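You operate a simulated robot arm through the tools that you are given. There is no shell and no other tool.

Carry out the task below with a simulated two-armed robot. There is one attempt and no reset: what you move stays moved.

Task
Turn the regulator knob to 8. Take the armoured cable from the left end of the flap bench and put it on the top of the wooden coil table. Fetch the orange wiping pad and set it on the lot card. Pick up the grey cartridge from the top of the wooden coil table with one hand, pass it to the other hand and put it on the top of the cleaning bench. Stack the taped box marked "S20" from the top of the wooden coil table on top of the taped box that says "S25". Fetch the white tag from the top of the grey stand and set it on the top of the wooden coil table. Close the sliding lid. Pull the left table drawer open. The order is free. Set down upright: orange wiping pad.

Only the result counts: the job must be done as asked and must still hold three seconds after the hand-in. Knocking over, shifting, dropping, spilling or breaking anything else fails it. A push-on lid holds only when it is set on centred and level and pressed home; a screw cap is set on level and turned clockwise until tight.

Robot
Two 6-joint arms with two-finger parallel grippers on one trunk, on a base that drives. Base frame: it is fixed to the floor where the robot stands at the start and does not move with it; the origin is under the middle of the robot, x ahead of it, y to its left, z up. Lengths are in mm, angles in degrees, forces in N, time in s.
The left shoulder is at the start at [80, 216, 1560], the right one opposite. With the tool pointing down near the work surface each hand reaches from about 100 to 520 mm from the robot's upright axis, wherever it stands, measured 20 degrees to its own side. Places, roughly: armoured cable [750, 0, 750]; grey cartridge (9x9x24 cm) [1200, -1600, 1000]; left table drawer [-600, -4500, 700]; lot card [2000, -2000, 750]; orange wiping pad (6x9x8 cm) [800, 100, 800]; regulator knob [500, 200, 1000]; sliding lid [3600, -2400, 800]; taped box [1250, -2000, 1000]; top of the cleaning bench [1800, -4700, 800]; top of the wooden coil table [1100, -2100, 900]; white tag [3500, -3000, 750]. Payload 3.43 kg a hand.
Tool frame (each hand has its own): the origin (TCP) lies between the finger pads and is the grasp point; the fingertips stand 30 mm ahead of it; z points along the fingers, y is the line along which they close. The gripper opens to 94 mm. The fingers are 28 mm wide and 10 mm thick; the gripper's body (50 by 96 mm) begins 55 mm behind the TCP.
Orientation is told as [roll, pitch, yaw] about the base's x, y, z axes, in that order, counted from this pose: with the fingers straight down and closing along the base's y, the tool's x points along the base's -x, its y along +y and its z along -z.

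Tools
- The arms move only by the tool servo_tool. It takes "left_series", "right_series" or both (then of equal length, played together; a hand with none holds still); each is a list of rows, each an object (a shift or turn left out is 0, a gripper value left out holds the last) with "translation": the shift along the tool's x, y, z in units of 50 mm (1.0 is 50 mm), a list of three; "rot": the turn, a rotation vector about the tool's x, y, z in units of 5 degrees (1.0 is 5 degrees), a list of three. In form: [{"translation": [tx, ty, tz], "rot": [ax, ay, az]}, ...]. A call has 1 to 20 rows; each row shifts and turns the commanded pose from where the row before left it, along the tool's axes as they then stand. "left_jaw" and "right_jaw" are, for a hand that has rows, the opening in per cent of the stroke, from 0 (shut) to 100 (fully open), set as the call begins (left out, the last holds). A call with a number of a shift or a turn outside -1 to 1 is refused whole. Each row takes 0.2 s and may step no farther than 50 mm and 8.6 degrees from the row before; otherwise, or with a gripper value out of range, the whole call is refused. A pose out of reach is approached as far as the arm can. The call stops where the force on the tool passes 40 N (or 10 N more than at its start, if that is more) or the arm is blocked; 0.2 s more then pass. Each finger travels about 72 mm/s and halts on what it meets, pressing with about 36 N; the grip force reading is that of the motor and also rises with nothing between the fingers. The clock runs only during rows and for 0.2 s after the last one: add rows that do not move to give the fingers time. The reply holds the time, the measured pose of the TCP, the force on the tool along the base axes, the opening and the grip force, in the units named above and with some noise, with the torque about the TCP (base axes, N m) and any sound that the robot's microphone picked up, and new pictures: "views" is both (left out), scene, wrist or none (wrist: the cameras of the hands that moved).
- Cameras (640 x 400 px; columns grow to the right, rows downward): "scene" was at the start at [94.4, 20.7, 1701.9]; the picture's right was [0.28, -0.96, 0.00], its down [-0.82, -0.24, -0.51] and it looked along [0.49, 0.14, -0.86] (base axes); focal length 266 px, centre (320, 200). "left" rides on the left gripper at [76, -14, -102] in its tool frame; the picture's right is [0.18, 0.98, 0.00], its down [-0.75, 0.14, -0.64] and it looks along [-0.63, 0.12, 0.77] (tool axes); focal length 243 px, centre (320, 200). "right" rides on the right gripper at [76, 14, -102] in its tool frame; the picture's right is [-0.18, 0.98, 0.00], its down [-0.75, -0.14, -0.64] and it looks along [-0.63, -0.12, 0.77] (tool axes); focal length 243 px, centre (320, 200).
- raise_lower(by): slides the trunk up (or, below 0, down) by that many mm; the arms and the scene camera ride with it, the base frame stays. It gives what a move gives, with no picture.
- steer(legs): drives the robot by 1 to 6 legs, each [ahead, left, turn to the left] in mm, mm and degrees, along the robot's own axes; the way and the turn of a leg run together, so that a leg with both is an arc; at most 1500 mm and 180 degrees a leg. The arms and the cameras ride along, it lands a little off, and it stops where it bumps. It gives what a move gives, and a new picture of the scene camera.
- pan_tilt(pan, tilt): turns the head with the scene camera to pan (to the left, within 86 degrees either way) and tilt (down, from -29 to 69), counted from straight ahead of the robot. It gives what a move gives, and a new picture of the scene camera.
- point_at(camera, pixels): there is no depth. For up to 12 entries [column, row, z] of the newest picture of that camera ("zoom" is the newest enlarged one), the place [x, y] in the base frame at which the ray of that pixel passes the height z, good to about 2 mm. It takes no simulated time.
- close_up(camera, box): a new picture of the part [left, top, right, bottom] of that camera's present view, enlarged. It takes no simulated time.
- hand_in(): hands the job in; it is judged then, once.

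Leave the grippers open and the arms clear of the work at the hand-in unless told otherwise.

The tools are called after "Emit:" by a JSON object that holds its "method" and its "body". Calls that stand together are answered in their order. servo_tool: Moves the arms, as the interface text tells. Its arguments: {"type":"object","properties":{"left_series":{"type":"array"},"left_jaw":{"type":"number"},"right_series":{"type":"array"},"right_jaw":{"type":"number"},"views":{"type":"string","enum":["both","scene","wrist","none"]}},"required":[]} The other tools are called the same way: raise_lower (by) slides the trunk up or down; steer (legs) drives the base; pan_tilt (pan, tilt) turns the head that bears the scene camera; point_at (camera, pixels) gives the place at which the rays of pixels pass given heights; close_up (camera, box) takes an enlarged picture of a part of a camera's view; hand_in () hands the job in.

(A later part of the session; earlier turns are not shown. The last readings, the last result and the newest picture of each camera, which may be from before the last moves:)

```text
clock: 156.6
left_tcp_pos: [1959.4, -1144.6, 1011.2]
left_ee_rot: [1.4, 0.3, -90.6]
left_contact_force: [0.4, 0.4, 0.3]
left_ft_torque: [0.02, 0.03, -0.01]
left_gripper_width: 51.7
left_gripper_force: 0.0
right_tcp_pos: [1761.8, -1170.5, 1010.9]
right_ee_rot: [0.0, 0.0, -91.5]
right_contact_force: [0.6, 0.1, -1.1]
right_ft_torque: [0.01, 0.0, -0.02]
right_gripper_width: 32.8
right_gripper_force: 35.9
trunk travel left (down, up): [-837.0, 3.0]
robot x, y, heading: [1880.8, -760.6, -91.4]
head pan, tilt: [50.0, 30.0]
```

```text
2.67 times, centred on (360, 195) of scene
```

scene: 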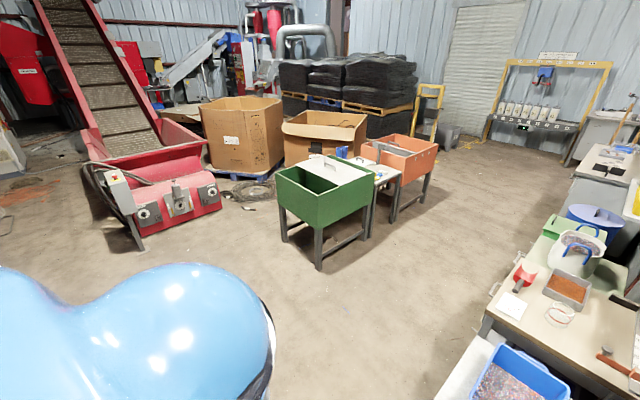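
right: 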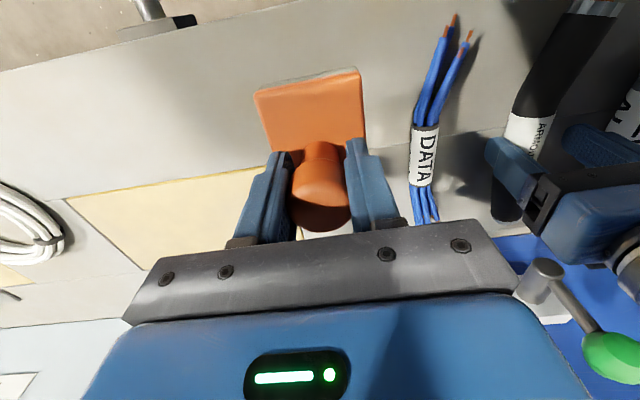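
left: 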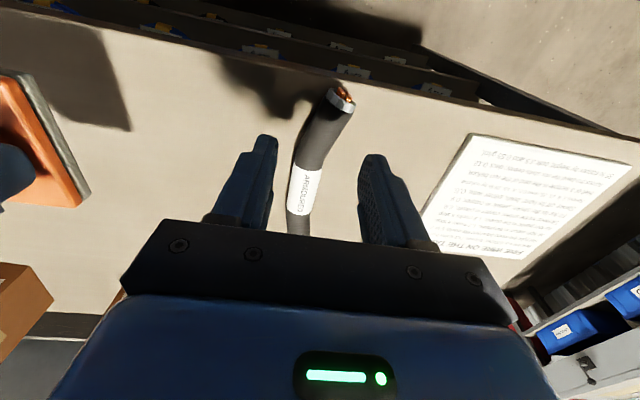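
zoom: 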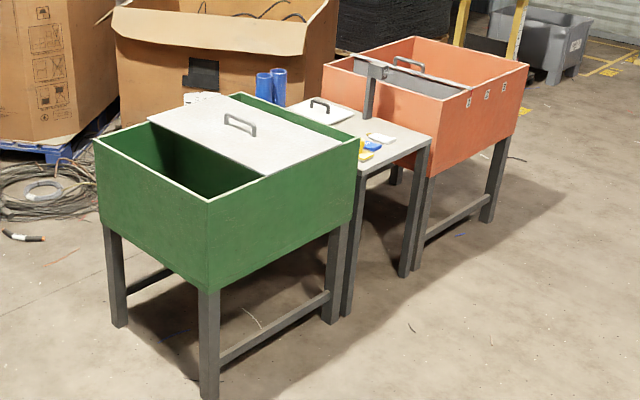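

The lot card is the small white square card at about (1975,-2030). Drive: left 560, ahead 1250, and turn right 90° to face the bench.

Emit:
{"method": "steer", "body": {"legs": [[0, 0, 1.5], [0, 580, 0], [1260, 0, 0], [0, 0, -90]]}}

Emit:
{"method": "pan_tilt", "body": {"pan": 0, "tilt": 50}}

```text
clock: 169.9
left_tcp_pos: [2076.1, -2099.7, 1011.7]
left_ee_rot: [1.4, 0.2, -178.7]
left_contact_force: [-0.8, -0.9, 0.4]
left_ft_torque: [0.0, -0.01, 0.01]
left_gripper_width: 51.6
left_gripper_force: 0.0
right_tcp_pos: [2043.1, -1903.7, 1012.0]
right_ee_rot: [0.0, 0.0, -179.6]
right_contact_force: [-0.4, 0.4, -1.1]
right_ft_torque: [0.04, 0.0, 0.0]
right_gripper_width: 32.7
right_gripper_force: 35.7
trunk travel left (down, up): [-837.0, 3.0]
robot x, y, heading: [2454.6, -2009.0, -179.4]
head pan, tilt: [50.0, 30.0]
```

scene: 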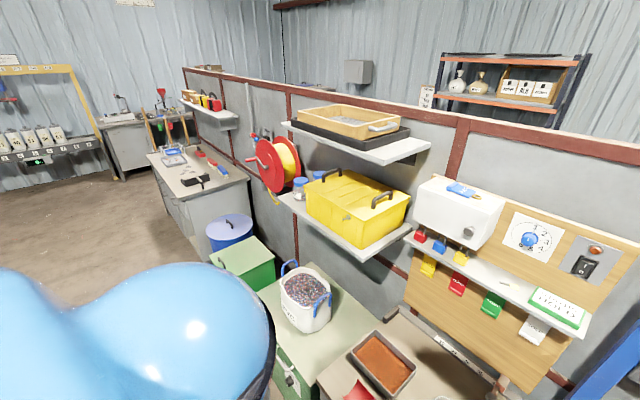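

```text
clock: 171.1
left_tcp_pos: [2075.6, -2098.9, 1011.3]
left_ee_rot: [1.4, 0.2, -178.8]
left_contact_force: [-0.6, 0.4, -0.1]
left_ft_torque: [-0.01, -0.03, -0.02]
left_gripper_width: 51.6
left_gripper_force: 0.0
right_tcp_pos: [2043.0, -1902.6, 1011.8]
right_ee_rot: [0.0, 0.1, -179.6]
right_contact_force: [-0.1, 0.0, -0.6]
right_ft_torque: [0.03, -0.01, 0.0]
right_gripper_width: 32.6
right_gripper_force: 36.0
trunk travel left (down, up): [-837.0, 3.0]
robot x, y, heading: [2458.8, -2004.4, -179.5]
head pan, tilt: [0.0, 50.0]
```

scene: 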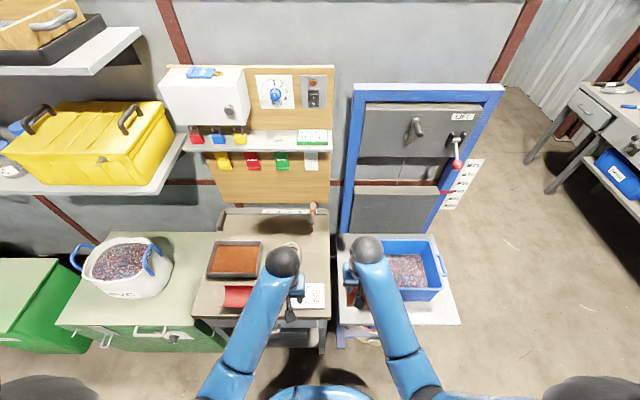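

Emit:
{"method": "close_up", "body": {"camera": "scene", "box": [190, 220, 350, 340]}}

Emit:
{"method": "close_up", "body": {"camera": "left", "box": [0, 0, 640, 400]}}

Emit:
{"method": "close_up", "body": {"camera": "right", "box": [0, 0, 640, 400]}}

```text
3.33 times, centred on (270, 280) of scene
```

zoom: 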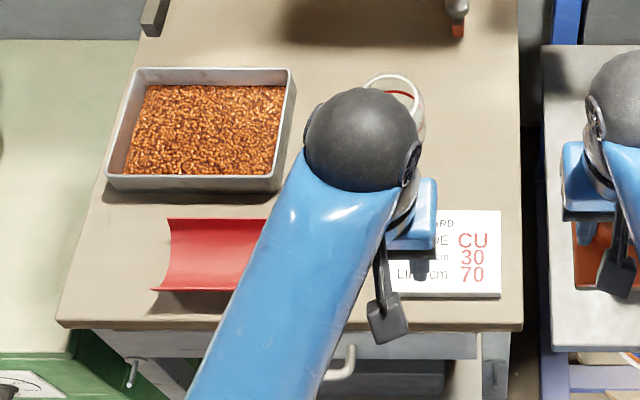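

```text
1.00 times, centred on (320, 200) of left (not enlarged: the box is as wide or as high as the picture)
```

zoom: 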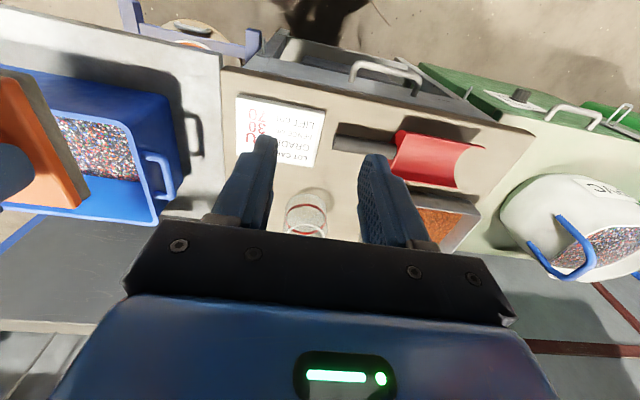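

```text
1.00 times, centred on (320, 200) of right (not enlarged: the box is as wide or as high as the picture)
```

zoom: 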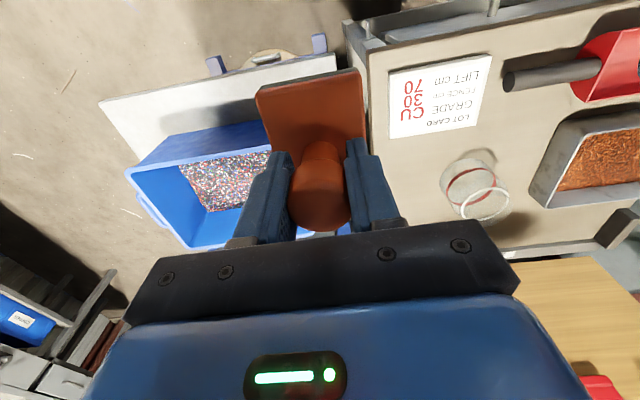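

It reads "LOT CARD … CU 30 / LIFT 70". Refresh pictures and triangulate the card.

Emit:
{"method": "servo_tool", "body": {"left_series": [{}], "right_series": [{}], "views": "wrist"}}

Emit:
{"method": "point_at", "body": {"camera": "right", "pixels": [[389, 73, 750], [493, 54, 750], [478, 133, 750], [389, 139, 750], [389, 73, 800], [493, 54, 800], [478, 133, 800], [389, 139, 800]]}}

Emit:
{"method": "point_at", "body": {"camera": "left", "pixels": [[235, 97, 750], [325, 110, 750], [313, 167, 750], [238, 158, 750], [235, 97, 800], [325, 110, 800], [313, 167, 800], [238, 158, 800]]}}

```text
clock: 171.5
left_tcp_pos: [2075.7, -2097.9, 1010.5]
left_ee_rot: [1.4, 0.2, -178.8]
left_contact_force: [-0.9, 1.0, 0.2]
left_ft_torque: [-0.01, 0.02, -0.01]
left_gripper_width: 51.8
left_gripper_force: 0.0
right_tcp_pos: [2044.4, -1903.0, 1012.4]
right_ee_rot: [0.0, 0.0, -179.5]
right_contact_force: [0.2, 0.4, -0.9]
right_ft_torque: [-0.04, 0.0, 0.03]
right_gripper_width: 32.7
right_gripper_force: 36.0
trunk travel left (down, up): [-837.0, 3.0]
robot x, y, heading: [2456.5, -2011.0, -179.4]
head pan, tilt: [0.0, 50.0]
```

right: 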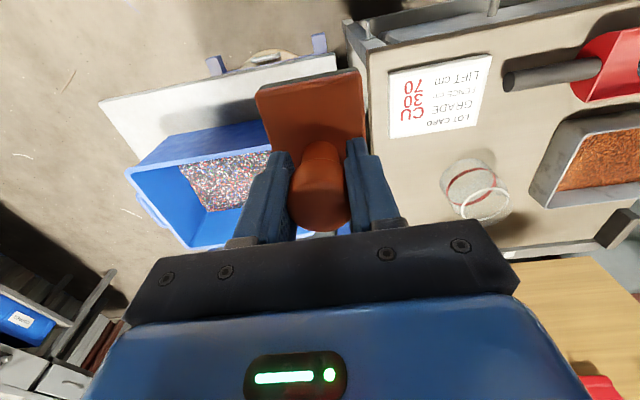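
left: 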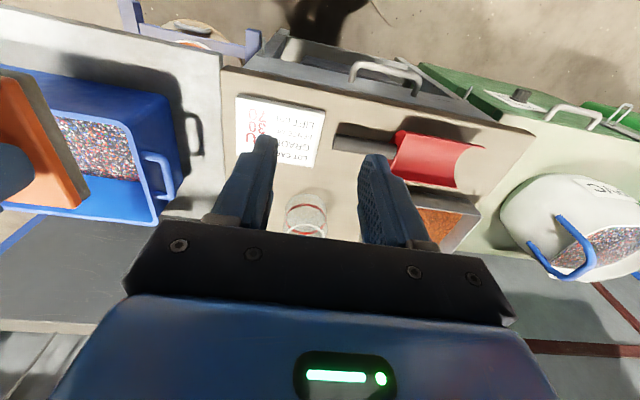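

```text
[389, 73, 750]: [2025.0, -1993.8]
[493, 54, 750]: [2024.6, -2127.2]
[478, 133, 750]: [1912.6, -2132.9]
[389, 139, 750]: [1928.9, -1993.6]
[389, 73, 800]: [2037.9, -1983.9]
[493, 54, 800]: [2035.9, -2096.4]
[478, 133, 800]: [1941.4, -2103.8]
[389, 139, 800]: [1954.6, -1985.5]
```

```text
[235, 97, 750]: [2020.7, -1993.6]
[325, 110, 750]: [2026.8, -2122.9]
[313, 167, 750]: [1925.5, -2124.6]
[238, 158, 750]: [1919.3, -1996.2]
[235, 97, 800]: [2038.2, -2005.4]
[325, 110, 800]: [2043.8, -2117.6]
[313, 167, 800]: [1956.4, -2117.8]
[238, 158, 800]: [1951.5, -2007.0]
```

Card: x 1919–2025, y −1994…−2125, z≈750; centre (1973, −2060). Strafe left 155 to bring the right hand in line, and retract the left hand.

Emit:
{"method": "steer", "body": {"legs": [[0, 155, 0]]}}

Emit:
{"method": "servo_tool", "body": {"left_series": [{"translation": [0.8, 0, 0]}, {"translation": [0.8, 0, 0]}, {"translation": [0.8, 0, 0]}, {}], "right_series": [{}, {}, {}, {}], "left_jaw": 100, "views": "none"}}

Emit:
{"method": "raise_lower", "body": {"by": -130}}

```text
clock: 172.9
left_tcp_pos: [2077.2, -2252.2, 1009.8]
left_ee_rot: [1.6, 0.2, -179.0]
left_contact_force: [0.7, -0.3, 0.1]
left_ft_torque: [-0.04, 0.03, -0.01]
left_gripper_width: 51.6
left_gripper_force: 0.1
right_tcp_pos: [2044.6, -2054.7, 1011.1]
right_ee_rot: [0.2, 0.0, -179.7]
right_contact_force: [-0.3, -0.3, -0.6]
right_ft_torque: [-0.02, 0.02, 0.01]
right_gripper_width: 32.8
right_gripper_force: 35.3
trunk travel left (down, up): [-837.0, 3.0]
robot x, y, heading: [2458.1, -2162.6, -179.9]
head pan, tilt: [0.0, 50.0]
```

scene: 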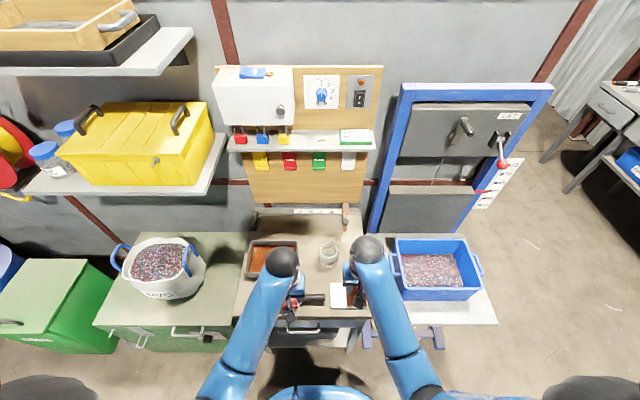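

```text
clock: 173.9
left_tcp_pos: [2196.0, -2252.3, 1010.7]
left_ee_rot: [1.4, 0.3, -178.9]
left_contact_force: [0.6, 0.0, 0.3]
left_ft_torque: [-0.02, -0.02, 0.02]
left_gripper_width: 93.6
left_gripper_force: 0.0
right_tcp_pos: [2044.3, -2060.3, 1010.9]
right_ee_rot: [-0.1, 0.0, -179.7]
right_contact_force: [0.3, -0.7, -0.3]
right_ft_torque: [0.0, -0.03, -0.01]
right_gripper_width: 32.9
right_gripper_force: 35.9
trunk travel left (down, up): [-837.0, 3.0]
robot x, y, heading: [2457.6, -2163.7, -179.6]
head pan, tilt: [0.0, 50.0]
```

```text
clock: 175.5
left_tcp_pos: [2196.4, -2251.4, 880.3]
left_ee_rot: [1.4, 0.1, -178.9]
left_contact_force: [0.2, 0.2, 0.1]
left_ft_torque: [0.0, 0.01, -0.03]
left_gripper_width: 93.9
left_gripper_force: 0.0
right_tcp_pos: [2045.1, -2056.9, 881.6]
right_ee_rot: [0.0, -0.1, -179.7]
right_contact_force: [-0.5, 0.7, -2.0]
right_ft_torque: [0.01, 0.01, 0.01]
right_gripper_width: 32.7
right_gripper_force: 36.3
trunk travel left (down, up): [-707.0, 133.0]
robot x, y, heading: [2455.7, -2164.0, -179.6]
head pan, tilt: [0.0, 50.0]
```

Extend the right hand 72 mm over the card and lower partway.

Emit:
{"method": "servo_tool", "body": {"right_series": [{"translation": [-0.3, 0, 0]}, {"translation": [-0.4, 0, 0]}, {"translation": [-0.4, 0, 0]}, {"translation": [-0.34, 0, 0]}, {"translation": [0, 0, 0.3]}, {"translation": [0, 0, 0.4]}, {"translation": [0, 0, 0.3]}, {}]}}

```text
clock: 177.3
left_tcp_pos: [2197.5, -2251.5, 880.8]
left_ee_rot: [1.4, 0.2, -179.0]
left_contact_force: [-0.1, -1.0, -0.7]
left_ft_torque: [0.01, -0.01, 0.01]
left_gripper_width: 93.9
left_gripper_force: 0.1
right_tcp_pos: [1972.8, -2058.2, 830.7]
right_ee_rot: [0.0, 0.1, -179.7]
right_contact_force: [0.6, 0.4, -0.7]
right_ft_torque: [0.02, 0.01, 0.01]
right_gripper_width: 32.3
right_gripper_force: 36.1
trunk travel left (down, up): [-707.0, 133.0]
robot x, y, heading: [2461.0, -2160.2, -179.8]
head pan, tilt: [0.0, 50.0]
```

scene: 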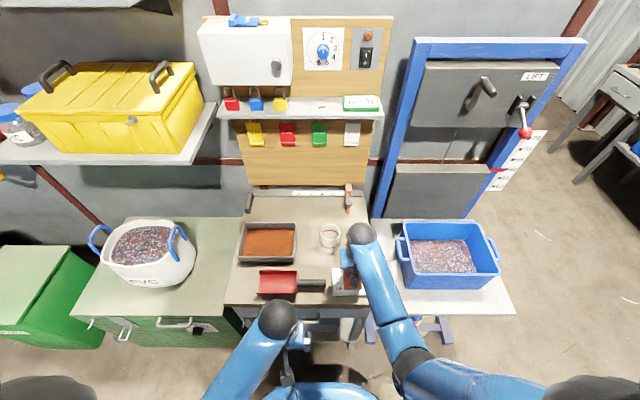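
right: 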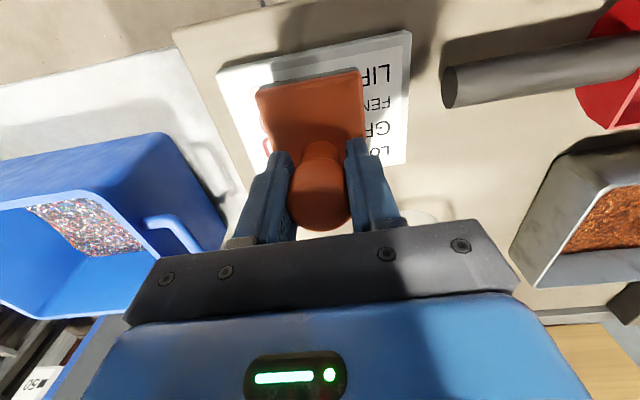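

Pad is above the card. Lower gently to contact.

Emit:
{"method": "servo_tool", "body": {"right_series": [{"translation": [0, 0, 0.12]}, {"translation": [0, 0, 0.12]}, {"translation": [0, 0, 0.1]}, {}], "views": "none"}}

Emit:
{"method": "servo_tool", "body": {"right_series": [{"translation": [0, 0, 0.06]}, {"translation": [0, 0, 0.06]}, {}], "views": "wrist"}}

```text
clock: 178.3
left_tcp_pos: [2197.2, -2251.4, 881.9]
left_ee_rot: [1.4, 0.2, -179.0]
left_contact_force: [-0.7, 0.3, 0.6]
left_ft_torque: [-0.02, 0.03, 0.03]
left_gripper_width: 94.1
left_gripper_force: 0.1
right_tcp_pos: [1972.0, -2058.5, 814.4]
right_ee_rot: [0.0, 0.0, -179.7]
right_contact_force: [0.1, 0.6, -1.0]
right_ft_torque: [0.01, 0.05, 0.02]
right_gripper_width: 32.7
right_gripper_force: 36.1
trunk travel left (down, up): [-707.0, 133.0]
robot x, y, heading: [2457.6, -2163.7, -179.7]
head pan, tilt: [0.0, 50.0]
```

```text
clock: 179.1
left_tcp_pos: [2197.9, -2251.9, 881.0]
left_ee_rot: [1.5, 0.2, -178.9]
left_contact_force: [0.2, 1.0, 1.0]
left_ft_torque: [0.0, 0.01, 0.02]
left_gripper_width: 94.1
left_gripper_force: 0.1
right_tcp_pos: [1973.1, -2058.3, 810.6]
right_ee_rot: [0.0, -0.3, -179.7]
right_contact_force: [1.9, 1.6, 20.8]
right_ft_torque: [0.01, -0.6, 0.05]
right_gripper_width: 32.4
right_gripper_force: 35.9
trunk travel left (down, up): [-707.0, 133.0]
robot x, y, heading: [2458.5, -2162.1, -179.6]
head pan, tilt: [0.0, 50.0]
```

right: 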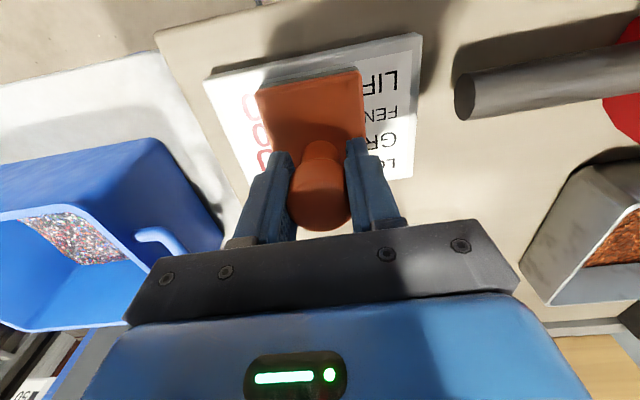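

In contact (21 N). Ease up 1.5 mm, release, then rise straight up.

Emit:
{"method": "servo_tool", "body": {"right_series": [{"translation": [0, 0, -0.04]}, {}], "views": "none"}}

Emit:
{"method": "servo_tool", "body": {"right_series": [{}, {}, {}], "right_jaw": 70, "views": "none"}}

Emit:
{"method": "servo_tool", "body": {"right_series": [{"translation": [0, 0, -0.3]}, {"translation": [0, 0, -0.5]}, {"translation": [0, 0, -0.6]}, {"translation": [0.8, 0, 0]}, {"translation": [0.8, 0, 0]}, {"translation": [0.8, 0, 0]}, {"translation": [0.8, 0, 0]}, {}]}}

```text
clock: 179.7
left_tcp_pos: [2196.9, -2251.8, 880.8]
left_ee_rot: [1.4, 0.3, -178.8]
left_contact_force: [-0.4, -0.8, -0.3]
left_ft_torque: [0.02, 0.03, -0.04]
left_gripper_width: 94.1
left_gripper_force: 0.0
right_tcp_pos: [1973.0, -2058.8, 811.7]
right_ee_rot: [0.0, 0.0, -179.7]
right_contact_force: [-3.5, -0.6, 10.1]
right_ft_torque: [-0.06, 0.19, -0.04]
right_gripper_width: 32.5
right_gripper_force: 36.3
trunk travel left (down, up): [-707.0, 133.0]
robot x, y, heading: [2457.5, -2162.5, -179.5]
head pan, tilt: [0.0, 50.0]
```

```text
clock: 180.5
left_tcp_pos: [2197.0, -2251.0, 880.6]
left_ee_rot: [1.4, 0.2, -178.9]
left_contact_force: [0.8, 0.4, -0.5]
left_ft_torque: [0.02, 0.0, 0.03]
left_gripper_width: 94.3
left_gripper_force: 0.0
right_tcp_pos: [1972.6, -2057.7, 810.1]
right_ee_rot: [0.0, 0.0, -179.8]
right_contact_force: [-0.5, -0.4, 1.3]
right_ft_torque: [0.02, 0.01, 0.03]
right_gripper_width: 65.9
right_gripper_force: 0.1
trunk travel left (down, up): [-707.0, 133.0]
robot x, y, heading: [2458.8, -2162.2, -179.8]
head pan, tilt: [0.0, 50.0]
```

```text
clock: 182.3
left_tcp_pos: [2196.5, -2251.5, 880.7]
left_ee_rot: [1.4, 0.2, -178.9]
left_contact_force: [0.1, 0.0, -0.6]
left_ft_torque: [-0.02, -0.01, 0.02]
left_gripper_width: 94.1
left_gripper_force: 0.0
right_tcp_pos: [2132.0, -2058.1, 878.9]
right_ee_rot: [0.0, -0.2, -179.7]
right_contact_force: [-0.1, -0.2, -0.2]
right_ft_torque: [0.01, -0.02, 0.01]
right_gripper_width: 65.8
right_gripper_force: 0.1
trunk travel left (down, up): [-707.0, 133.0]
robot x, y, heading: [2456.8, -2165.2, -179.3]
head pan, tilt: [0.0, 50.0]
```

scene: 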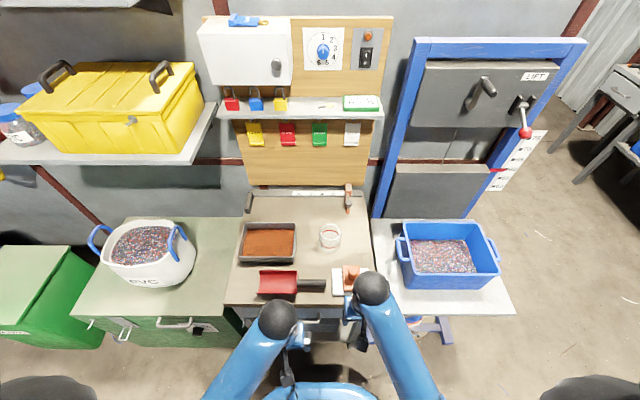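
right: 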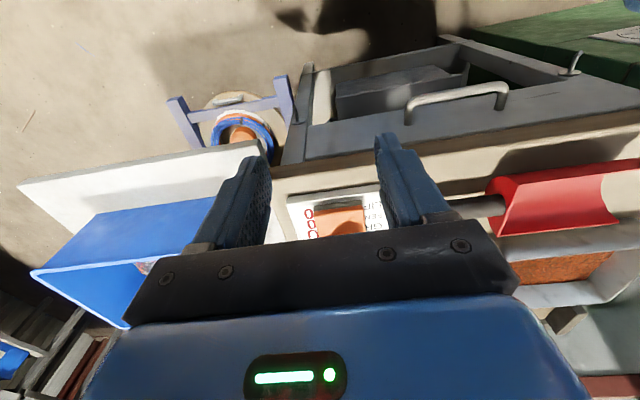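

Zoom to verify the pad stands on the card.

Emit:
{"method": "close_up", "body": {"camera": "scene", "box": [310, 240, 400, 310]}}

Emit:
{"method": "steer", "body": {"legs": [[-150, 0, 0], [0, 0, 90], [0, 0, 90]]}}

Emit:
{"method": "pan_tilt", "body": {"pan": 0, "tilt": 40}}

```text
5.71 times, centred on (355, 275) of scene
```

zoom: 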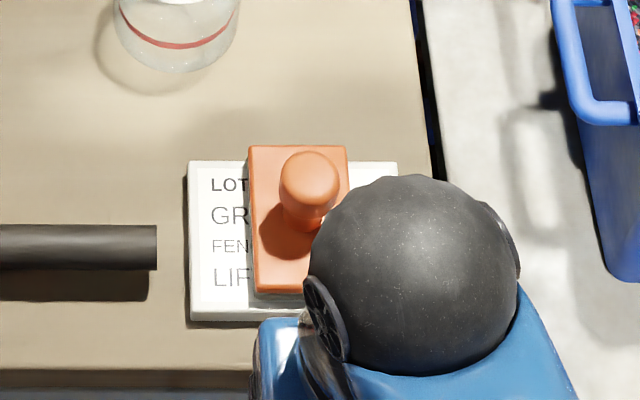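

```text
clock: 191.3
left_tcp_pos: [2868.6, -2069.9, 880.4]
left_ee_rot: [1.3, 0.2, 2.0]
left_contact_force: [-0.3, -0.2, 0.7]
left_ft_torque: [0.02, 0.0, -0.03]
left_gripper_width: 94.0
left_gripper_force: 0.1
right_tcp_pos: [2936.9, -2263.6, 879.0]
right_ee_rot: [0.0, -0.2, 1.3]
right_contact_force: [0.5, 0.2, 0.1]
right_ft_torque: [0.0, -0.02, 0.03]
right_gripper_width: 66.1
right_gripper_force: 0.1
trunk travel left (down, up): [-707.0, 133.0]
robot x, y, heading: [2608.9, -2167.9, 1.3]
head pan, tilt: [0.0, 50.0]
```

scene: 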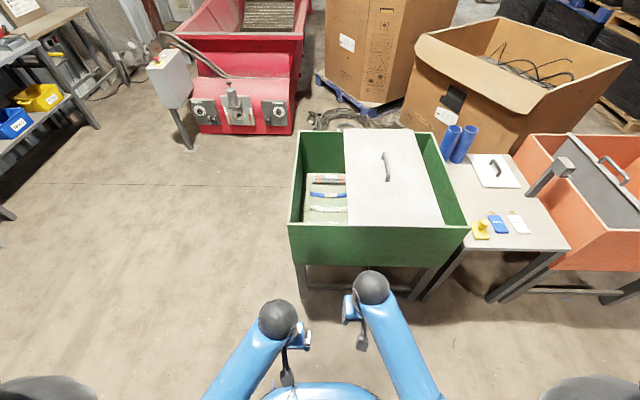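

```text
clock: 192.1
left_tcp_pos: [2869.4, -2070.5, 881.2]
left_ee_rot: [1.4, 0.1, 2.1]
left_contact_force: [-0.3, -0.1, -0.3]
left_ft_torque: [0.02, 0.0, 0.0]
left_gripper_width: 94.0
left_gripper_force: 0.0
right_tcp_pos: [2936.8, -2262.9, 878.5]
right_ee_rot: [-0.1, -0.2, 1.4]
right_contact_force: [-1.5, -0.1, 0.0]
right_ft_torque: [-0.01, -0.02, 0.0]
right_gripper_width: 66.1
right_gripper_force: 0.0
trunk travel left (down, up): [-707.0, 133.0]
robot x, y, heading: [2608.7, -2162.1, 1.0]
head pan, tilt: [0.0, 40.0]
```

scene: 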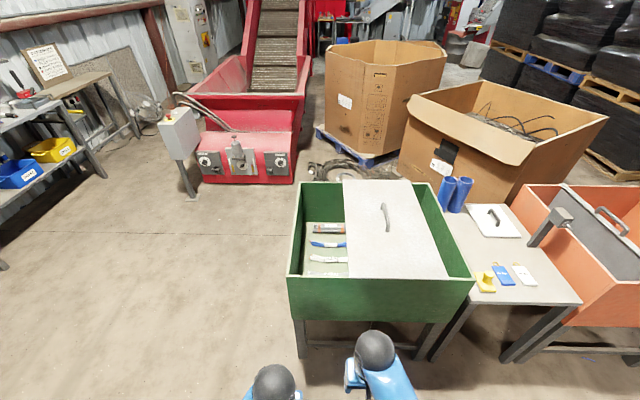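

Pad is well on the card. Now zoom on the green bin with the sliding lid and the grey stand.

Emit:
{"method": "close_up", "body": {"camera": "scene", "box": [270, 160, 480, 320]}}

Emit:
{"method": "close_up", "body": {"camera": "scene", "box": [430, 170, 640, 320]}}

Emit:
{"method": "point_at", "body": {"camera": "scene", "pixels": [[287, 278, 850], [474, 281, 850], [300, 183, 850], [440, 187, 850], [346, 278, 850], [444, 278, 850], [386, 217, 880], [524, 275, 750], [486, 285, 750], [582, 303, 750], [486, 303, 750], [510, 206, 750]]}}

```text
2.50 times, centred on (375, 240) of scene
```

zoom: 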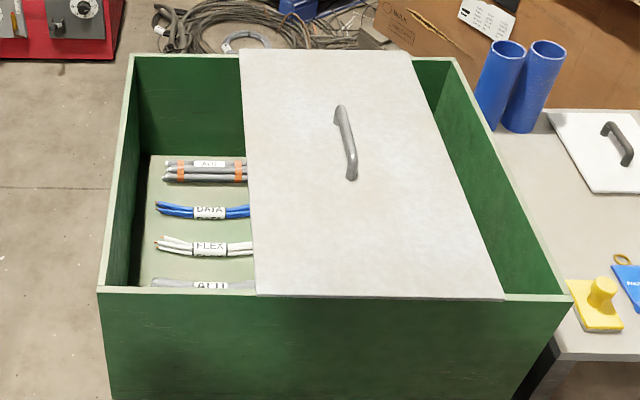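

```text
2.67 times, centred on (535, 245) of scene
```

zoom: 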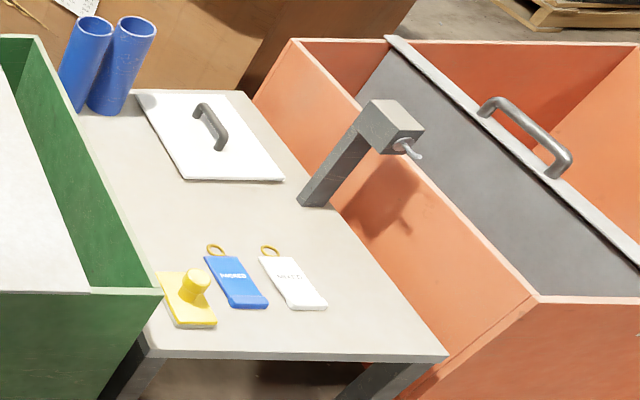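

```text
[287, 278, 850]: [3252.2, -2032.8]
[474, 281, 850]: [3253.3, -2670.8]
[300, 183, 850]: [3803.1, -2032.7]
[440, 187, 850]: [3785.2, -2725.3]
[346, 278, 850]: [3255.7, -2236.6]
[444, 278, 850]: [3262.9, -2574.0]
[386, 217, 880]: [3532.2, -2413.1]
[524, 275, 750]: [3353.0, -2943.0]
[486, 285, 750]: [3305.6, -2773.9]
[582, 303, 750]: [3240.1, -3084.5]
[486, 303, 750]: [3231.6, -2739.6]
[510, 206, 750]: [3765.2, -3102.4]
```

I need a better look into the green bin to know which way the lid closes. Raise the trunk and drive closer.

Emit:
{"method": "raise_lower", "body": {"by": 130}}

Emit:
{"method": "steer", "body": {"legs": [[0, -200, -1], [150, 0, 0]]}}

Emit:
{"method": "pan_tilt", "body": {"pan": 0, "tilt": 50}}

```text
clock: 193.6
left_tcp_pos: [2868.9, -2070.3, 1010.1]
left_ee_rot: [1.4, 0.2, 2.1]
left_contact_force: [-0.1, -0.3, -0.2]
left_ft_torque: [0.0, 0.01, 0.03]
left_gripper_width: 93.9
left_gripper_force: 0.0
right_tcp_pos: [2937.0, -2262.8, 1009.5]
right_ee_rot: [0.1, -0.1, 1.3]
right_contact_force: [0.7, 0.2, -0.5]
right_ft_torque: [0.01, -0.05, 0.0]
right_gripper_width: 65.5
right_gripper_force: 0.0
trunk travel left (down, up): [-837.0, 3.0]
robot x, y, heading: [2606.6, -2166.0, 1.2]
head pan, tilt: [0.0, 40.0]
```

```text
clock: 196.2
left_tcp_pos: [3020.5, -2277.1, 1011.2]
left_ee_rot: [1.6, 0.1, 1.0]
left_contact_force: [-0.1, 0.2, -0.3]
left_ft_torque: [0.0, 0.0, 0.0]
left_gripper_width: 93.8
left_gripper_force: 0.0
right_tcp_pos: [3083.5, -2471.3, 1009.9]
right_ee_rot: [0.0, -0.2, 0.3]
right_contact_force: [-0.4, 0.7, 0.6]
right_ft_torque: [-0.01, -0.05, 0.05]
right_gripper_width: 65.7
right_gripper_force: 0.2
trunk travel left (down, up): [-837.0, 3.0]
robot x, y, heading: [2758.8, -2366.7, 0.3]
head pan, tilt: [0.0, 40.0]
```

scene: 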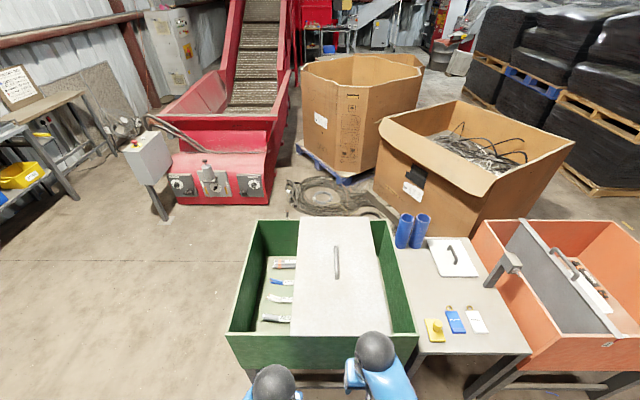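

```text
clock: 196.9
left_tcp_pos: [3021.8, -2276.7, 1011.1]
left_ee_rot: [1.4, 0.2, 1.1]
left_contact_force: [-0.5, -0.3, 0.1]
left_ft_torque: [0.0, 0.02, 0.03]
left_gripper_width: 94.0
left_gripper_force: 0.0
right_tcp_pos: [3085.2, -2469.3, 1009.7]
right_ee_rot: [0.0, -0.1, 0.3]
right_contact_force: [0.4, 0.2, 0.0]
right_ft_torque: [0.0, 0.02, 0.0]
right_gripper_width: 65.9
right_gripper_force: 0.0
trunk travel left (down, up): [-837.0, 3.0]
robot x, y, heading: [2759.0, -2363.1, 0.2]
head pan, tilt: [0.0, 50.0]
```

scene: 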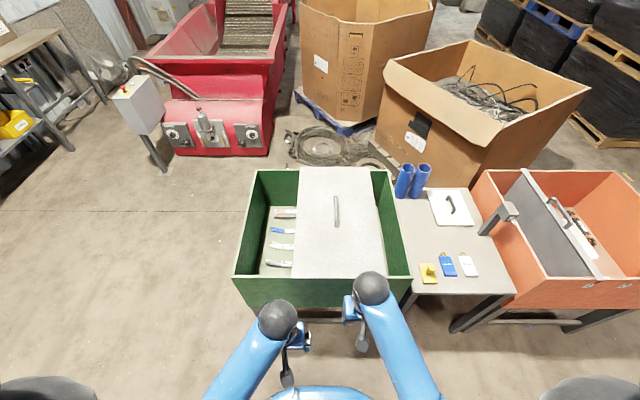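

Emit:
{"method": "close_up", "body": {"camera": "scene", "box": [225, 155, 425, 315]}}

Emit:
{"method": "close_up", "body": {"camera": "scene", "box": [460, 150, 640, 320]}}

Emit:
{"method": "point_at", "body": {"camera": "scene", "pixels": [[265, 265, 550], [265, 265, 450], [296, 278, 850], [384, 276, 850], [234, 278, 850], [412, 277, 850], [300, 168, 850], [371, 168, 850], [254, 171, 850], [389, 171, 850]]}}

```text
2.50 times, centred on (325, 235) of scene
```

zoom: 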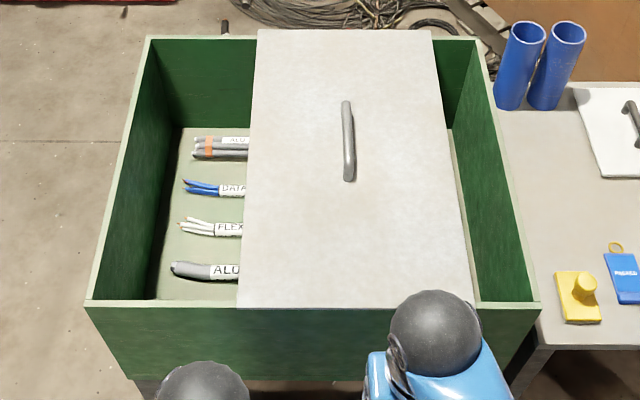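

```text
2.35 times, centred on (550, 235) of scene
```

zoom: 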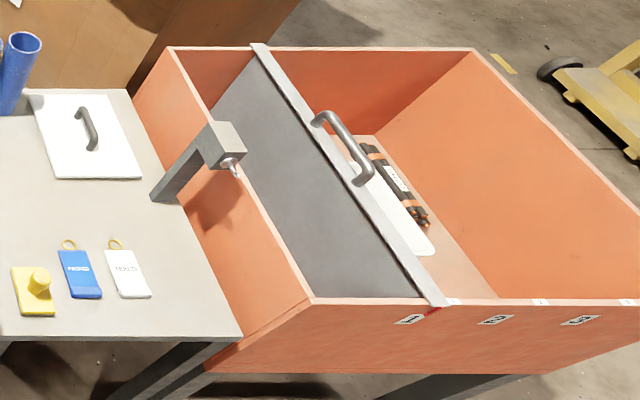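

```text
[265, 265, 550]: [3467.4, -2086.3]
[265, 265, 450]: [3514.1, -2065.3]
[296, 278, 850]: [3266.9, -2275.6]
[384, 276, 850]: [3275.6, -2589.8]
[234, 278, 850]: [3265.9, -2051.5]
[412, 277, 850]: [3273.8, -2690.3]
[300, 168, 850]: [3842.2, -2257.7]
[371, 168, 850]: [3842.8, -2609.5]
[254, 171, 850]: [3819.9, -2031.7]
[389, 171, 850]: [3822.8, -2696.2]
```

I'll get wrist pictures for triangulating the lid and handle heights.

Emit:
{"method": "servo_tool", "body": {"left_series": [{}], "right_series": [{}], "views": "wrist"}}

```text
clock: 197.3
left_tcp_pos: [3022.2, -2275.6, 1010.7]
left_ee_rot: [1.3, 0.2, 1.1]
left_contact_force: [-0.5, -0.7, 0.1]
left_ft_torque: [-0.01, -0.01, 0.0]
left_gripper_width: 94.1
left_gripper_force: 0.0
right_tcp_pos: [3086.1, -2469.3, 1009.0]
right_ee_rot: [0.0, -0.1, 0.3]
right_contact_force: [-0.3, -0.6, 0.3]
right_ft_torque: [-0.04, -0.01, 0.03]
right_gripper_width: 65.9
right_gripper_force: 0.0
trunk travel left (down, up): [-837.0, 3.0]
robot x, y, heading: [2760.9, -2364.1, 0.5]
head pan, tilt: [0.0, 50.0]
```

right: 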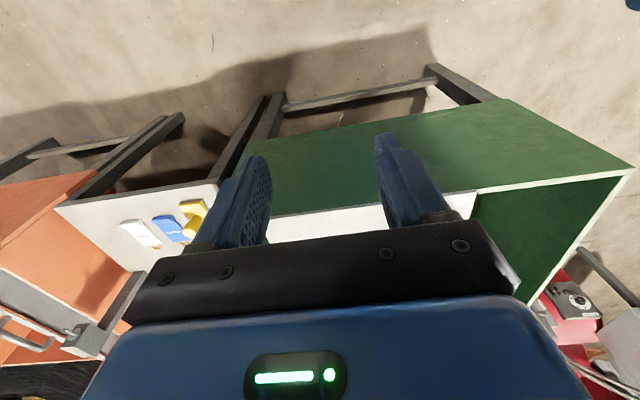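
left: 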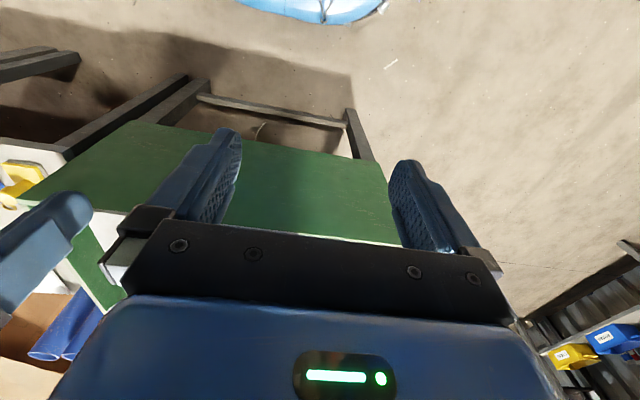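

Emit:
{"method": "point_at", "body": {"camera": "right", "pixels": [[477, 190, 700], [477, 190, 750], [477, 190, 800], [477, 190, 850], [632, 168, 700], [632, 168, 750], [632, 168, 800], [632, 168, 850]]}}

Emit:
{"method": "point_at", "body": {"camera": "scene", "pixels": [[296, 278, 700], [296, 278, 750], [296, 278, 800], [296, 278, 850], [234, 277, 700], [234, 277, 750], [234, 277, 800], [234, 277, 850]]}}

```text
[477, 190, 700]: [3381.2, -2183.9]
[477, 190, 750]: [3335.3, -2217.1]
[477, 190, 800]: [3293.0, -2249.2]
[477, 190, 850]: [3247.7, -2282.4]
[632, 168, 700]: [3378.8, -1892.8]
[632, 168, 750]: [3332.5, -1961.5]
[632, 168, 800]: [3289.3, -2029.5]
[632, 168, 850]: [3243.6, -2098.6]
```

```text
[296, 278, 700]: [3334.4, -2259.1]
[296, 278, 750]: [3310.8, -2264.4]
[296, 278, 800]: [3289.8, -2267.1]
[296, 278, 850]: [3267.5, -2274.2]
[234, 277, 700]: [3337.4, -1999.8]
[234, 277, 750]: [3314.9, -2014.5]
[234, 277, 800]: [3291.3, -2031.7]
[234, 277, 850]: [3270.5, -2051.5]
```

Rim z≈800, lid top≈815. Get all lid/bin extents at those heights, plus the handle and tag.

Emit:
{"method": "point_at", "body": {"camera": "scene", "pixels": [[384, 276, 812], [412, 277, 800], [300, 168, 812], [371, 168, 812], [254, 171, 800], [389, 171, 800], [336, 197, 850], [337, 225, 850], [465, 266, 760], [475, 277, 760], [456, 277, 760], [462, 253, 760]]}}

Emit:
{"method": "close_up", "body": {"camera": "scene", "box": [400, 240, 500, 300]}}

Emit:
{"method": "close_up", "body": {"camera": "scene", "box": [360, 160, 420, 200]}}

Emit:
{"method": "close_up", "body": {"camera": "scene", "box": [240, 160, 310, 200]}}

```text
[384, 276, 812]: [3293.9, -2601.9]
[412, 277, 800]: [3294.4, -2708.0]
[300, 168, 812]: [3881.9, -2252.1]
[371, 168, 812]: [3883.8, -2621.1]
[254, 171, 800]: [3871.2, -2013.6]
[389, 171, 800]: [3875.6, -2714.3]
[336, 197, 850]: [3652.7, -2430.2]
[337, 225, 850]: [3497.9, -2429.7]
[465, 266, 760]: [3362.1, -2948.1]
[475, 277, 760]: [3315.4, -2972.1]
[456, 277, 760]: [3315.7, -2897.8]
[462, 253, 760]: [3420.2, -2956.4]
```

```text
6.40 times, centred on (450, 270) of scene
```

zoom: 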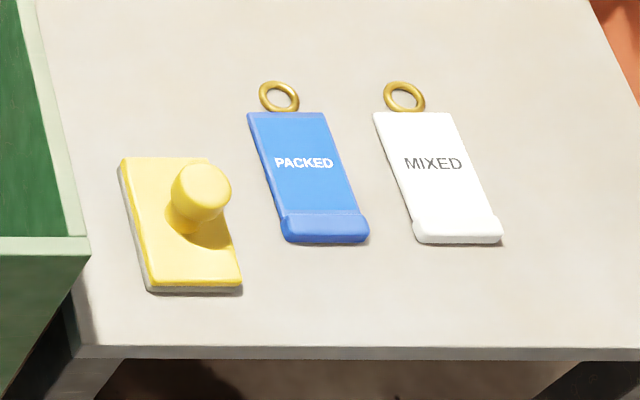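

```text
10.00 times, centred on (390, 180) of scene
```

zoom: 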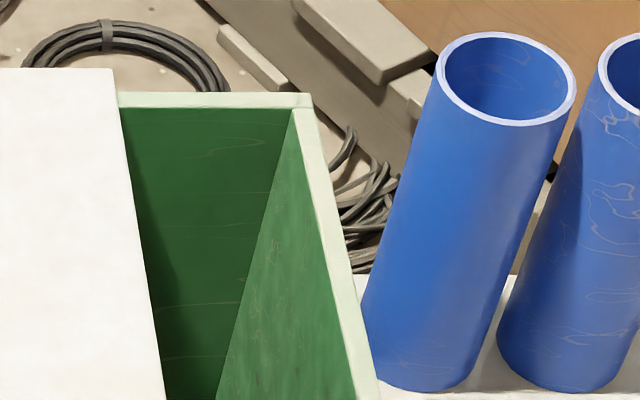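

```text
9.14 times, centred on (275, 180) of scene
```

zoom: 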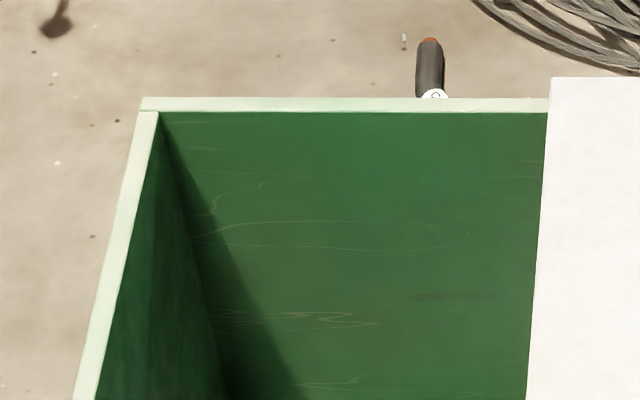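

Bundles lie centred in the left half of the bin, and the lid is half the bin's width; closing means sliding it left (+y) over the bundles to its stop. I'll position the robot: right 90, ahead 190.

Emit:
{"method": "steer", "body": {"legs": [[0, -90, 0], [190, 0, 0]]}}

Emit:
{"method": "raise_lower", "body": {"by": -80}}

Emit:
{"method": "servo_tool", "body": {"left_series": [{"translation": [-0.9, 0, 0]}, {"translation": [-0.9, 0, 0]}, {"translation": [-0.9, 0, 0]}, {"translation": [-0.9, 0, 0]}, {}], "right_series": [{"translation": [0.9, 0, 0]}, {"translation": [0.9, 0, 0]}, {}, {}, {}], "left_jaw": 60}}

```text
clock: 199.6
left_tcp_pos: [3208.2, -2366.8, 1011.8]
left_ee_rot: [1.4, 0.0, 1.0]
left_contact_force: [-0.5, 0.9, -1.0]
left_ft_torque: [-0.01, -0.02, 0.02]
left_gripper_width: 93.9
left_gripper_force: 0.1
right_tcp_pos: [3273.3, -2560.8, 1009.9]
right_ee_rot: [0.0, -0.2, 0.2]
right_contact_force: [-0.3, -0.1, 0.1]
right_ft_torque: [0.01, -0.02, -0.02]
right_gripper_width: 65.7
right_gripper_force: 0.0
trunk travel left (down, up): [-837.0, 3.0]
robot x, y, heading: [2952.8, -2456.1, 0.1]
head pan, tilt: [0.0, 50.0]
```

scene: 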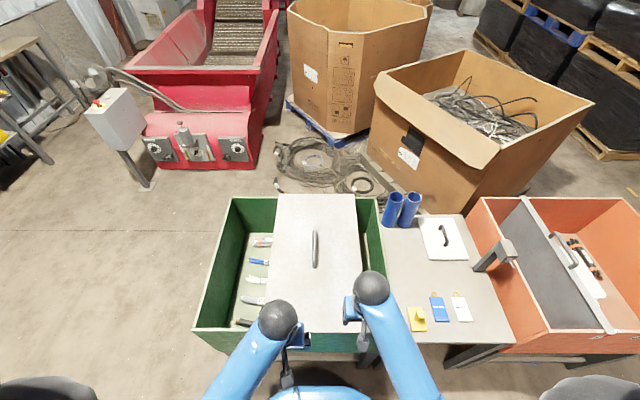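

```text
clock: 200.8
left_tcp_pos: [3212.3, -2367.9, 930.8]
left_ee_rot: [1.5, 0.1, 1.0]
left_contact_force: [0.7, -0.3, 0.1]
left_ft_torque: [0.0, 0.02, 0.0]
left_gripper_width: 94.3
left_gripper_force: 0.0
right_tcp_pos: [3276.6, -2559.9, 929.1]
right_ee_rot: [0.0, 0.0, 0.2]
right_contact_force: [-0.3, -0.6, 0.5]
right_ft_torque: [0.03, -0.02, 0.02]
right_gripper_width: 65.8
right_gripper_force: 0.1
trunk travel left (down, up): [-757.0, 83.0]
robot x, y, heading: [2948.2, -2455.7, 0.4]
head pan, tilt: [0.0, 50.0]
```

```text
clock: 202.0
left_tcp_pos: [3392.3, -2363.4, 931.7]
left_ee_rot: [1.5, 0.2, 1.0]
left_contact_force: [0.8, 0.2, -0.1]
left_ft_torque: [-0.02, -0.03, 0.04]
left_gripper_width: 56.7
left_gripper_force: 0.1
right_tcp_pos: [3185.5, -2559.8, 926.5]
right_ee_rot: [0.0, -0.1, 0.1]
right_contact_force: [0.0, 0.0, 1.3]
right_ft_torque: [0.01, -0.01, 0.02]
right_gripper_width: 65.9
right_gripper_force: 0.1
trunk travel left (down, up): [-757.0, 83.0]
robot x, y, heading: [2952.5, -2453.0, 0.1]
head pan, tilt: [0.0, 50.0]
```

scene: 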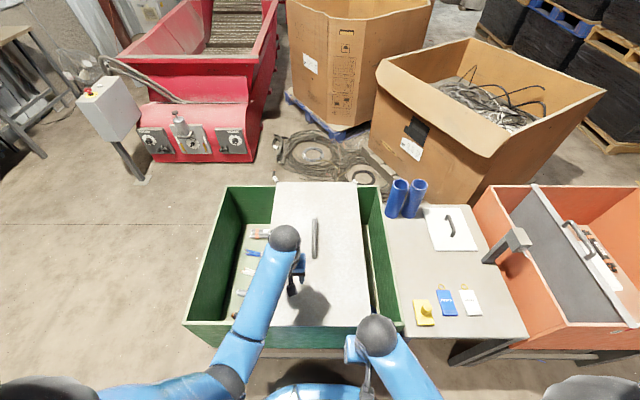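
right: 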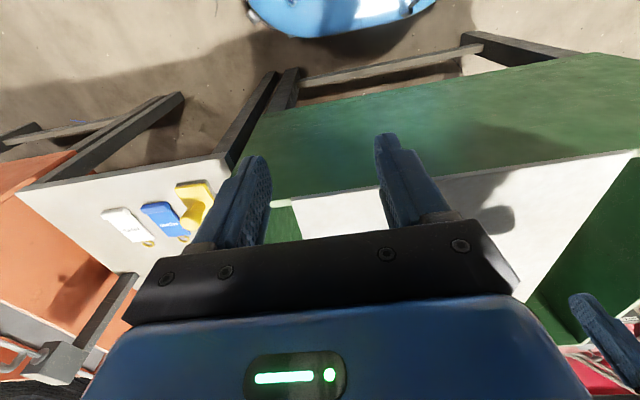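
left: 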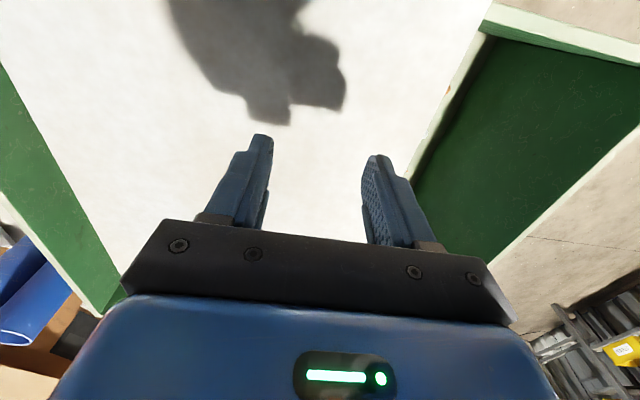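

Emit:
{"method": "point_at", "body": {"camera": "scene", "pixels": [[315, 221, 830], [315, 221, 860], [314, 257, 830], [314, 257, 860], [271, 325, 812], [365, 325, 812], [185, 322, 800]]}}

Emit:
{"method": "close_up", "body": {"camera": "scene", "box": [270, 190, 370, 290]}}

```text
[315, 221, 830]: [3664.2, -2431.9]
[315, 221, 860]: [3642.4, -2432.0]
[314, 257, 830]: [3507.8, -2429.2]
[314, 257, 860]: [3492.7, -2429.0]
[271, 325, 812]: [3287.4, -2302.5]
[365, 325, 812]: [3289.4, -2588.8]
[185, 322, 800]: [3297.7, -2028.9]
```

```text
4.00 times, centred on (320, 240) of scene
```

zoom: 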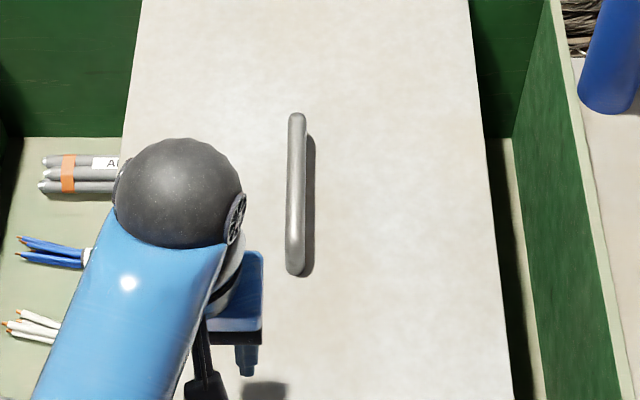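

Handle bar: y −2430, x 3500–3655. Move the left hand above its near part.

Emit:
{"method": "servo_tool", "body": {"left_series": [{"translation": [-0.77, -0.33, 0]}, {"translation": [-0.77, -0.33, 0]}, {"translation": [-0.77, -0.33, 0]}, {"translation": [-0.77, -0.33, 0]}, {}]}}

```text
clock: 203.2
left_tcp_pos: [3548.0, -2427.4, 928.0]
left_ee_rot: [1.4, 0.1, 1.1]
left_contact_force: [-0.7, -0.4, -0.3]
left_ft_torque: [-0.01, -0.02, 0.0]
left_gripper_width: 56.5
left_gripper_force: 0.1
right_tcp_pos: [3185.7, -2560.9, 927.8]
right_ee_rot: [0.0, 0.0, 0.2]
right_contact_force: [1.0, -0.1, 0.0]
right_ft_torque: [0.02, 0.03, -0.02]
right_gripper_width: 65.6
right_gripper_force: 0.0
trunk travel left (down, up): [-757.0, 83.0]
robot x, y, heading: [2952.4, -2453.7, 0.3]
head pan, tilt: [0.0, 50.0]
```

scene: 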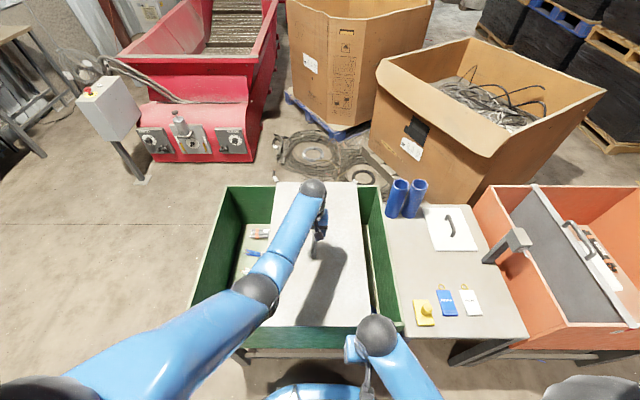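
left: 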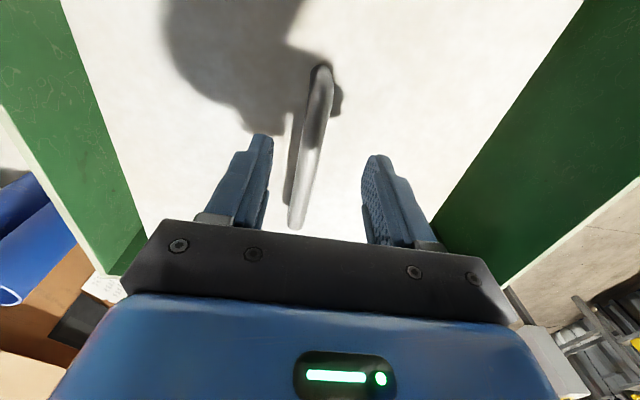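

Reached; the handle lies between the fingers. Check its height with the left picture, then descend.

Emit:
{"method": "point_at", "body": {"camera": "left", "pixels": [[320, 70, 830], [320, 70, 850], [320, 70, 870], [300, 215, 850]]}}

Emit:
{"method": "servo_tool", "body": {"left_series": [{"translation": [0, 0, 0.5]}, {"translation": [0, 0, 0.5]}, {"translation": [0, 0, 0.3]}, {}], "views": "wrist"}}

```text
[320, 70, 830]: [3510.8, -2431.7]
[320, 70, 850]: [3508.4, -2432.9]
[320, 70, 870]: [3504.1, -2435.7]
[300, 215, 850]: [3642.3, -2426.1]
```

```text
clock: 204.2
left_tcp_pos: [3546.7, -2425.0, 862.3]
left_ee_rot: [1.4, 0.2, 1.0]
left_contact_force: [0.6, -0.5, 0.5]
left_ft_torque: [0.02, 0.0, -0.03]
left_gripper_width: 56.2
left_gripper_force: 0.0
right_tcp_pos: [3187.6, -2559.8, 928.8]
right_ee_rot: [0.1, 0.1, 0.2]
right_contact_force: [0.4, 0.0, 1.1]
right_ft_torque: [-0.01, 0.01, -0.01]
right_gripper_width: 65.9
right_gripper_force: 0.1
trunk travel left (down, up): [-757.0, 83.0]
robot x, y, heading: [2947.1, -2454.0, 0.2]
head pan, tilt: [0.0, 50.0]
```

left: 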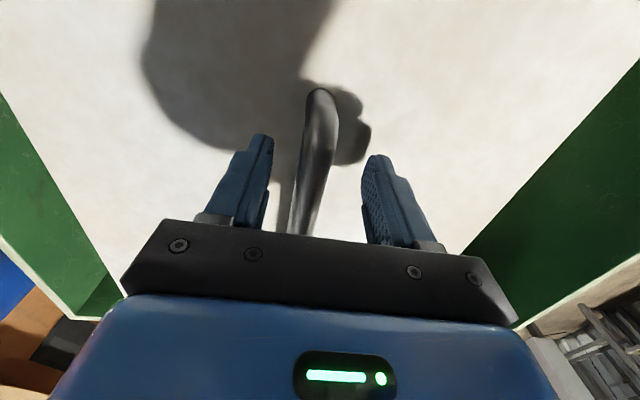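

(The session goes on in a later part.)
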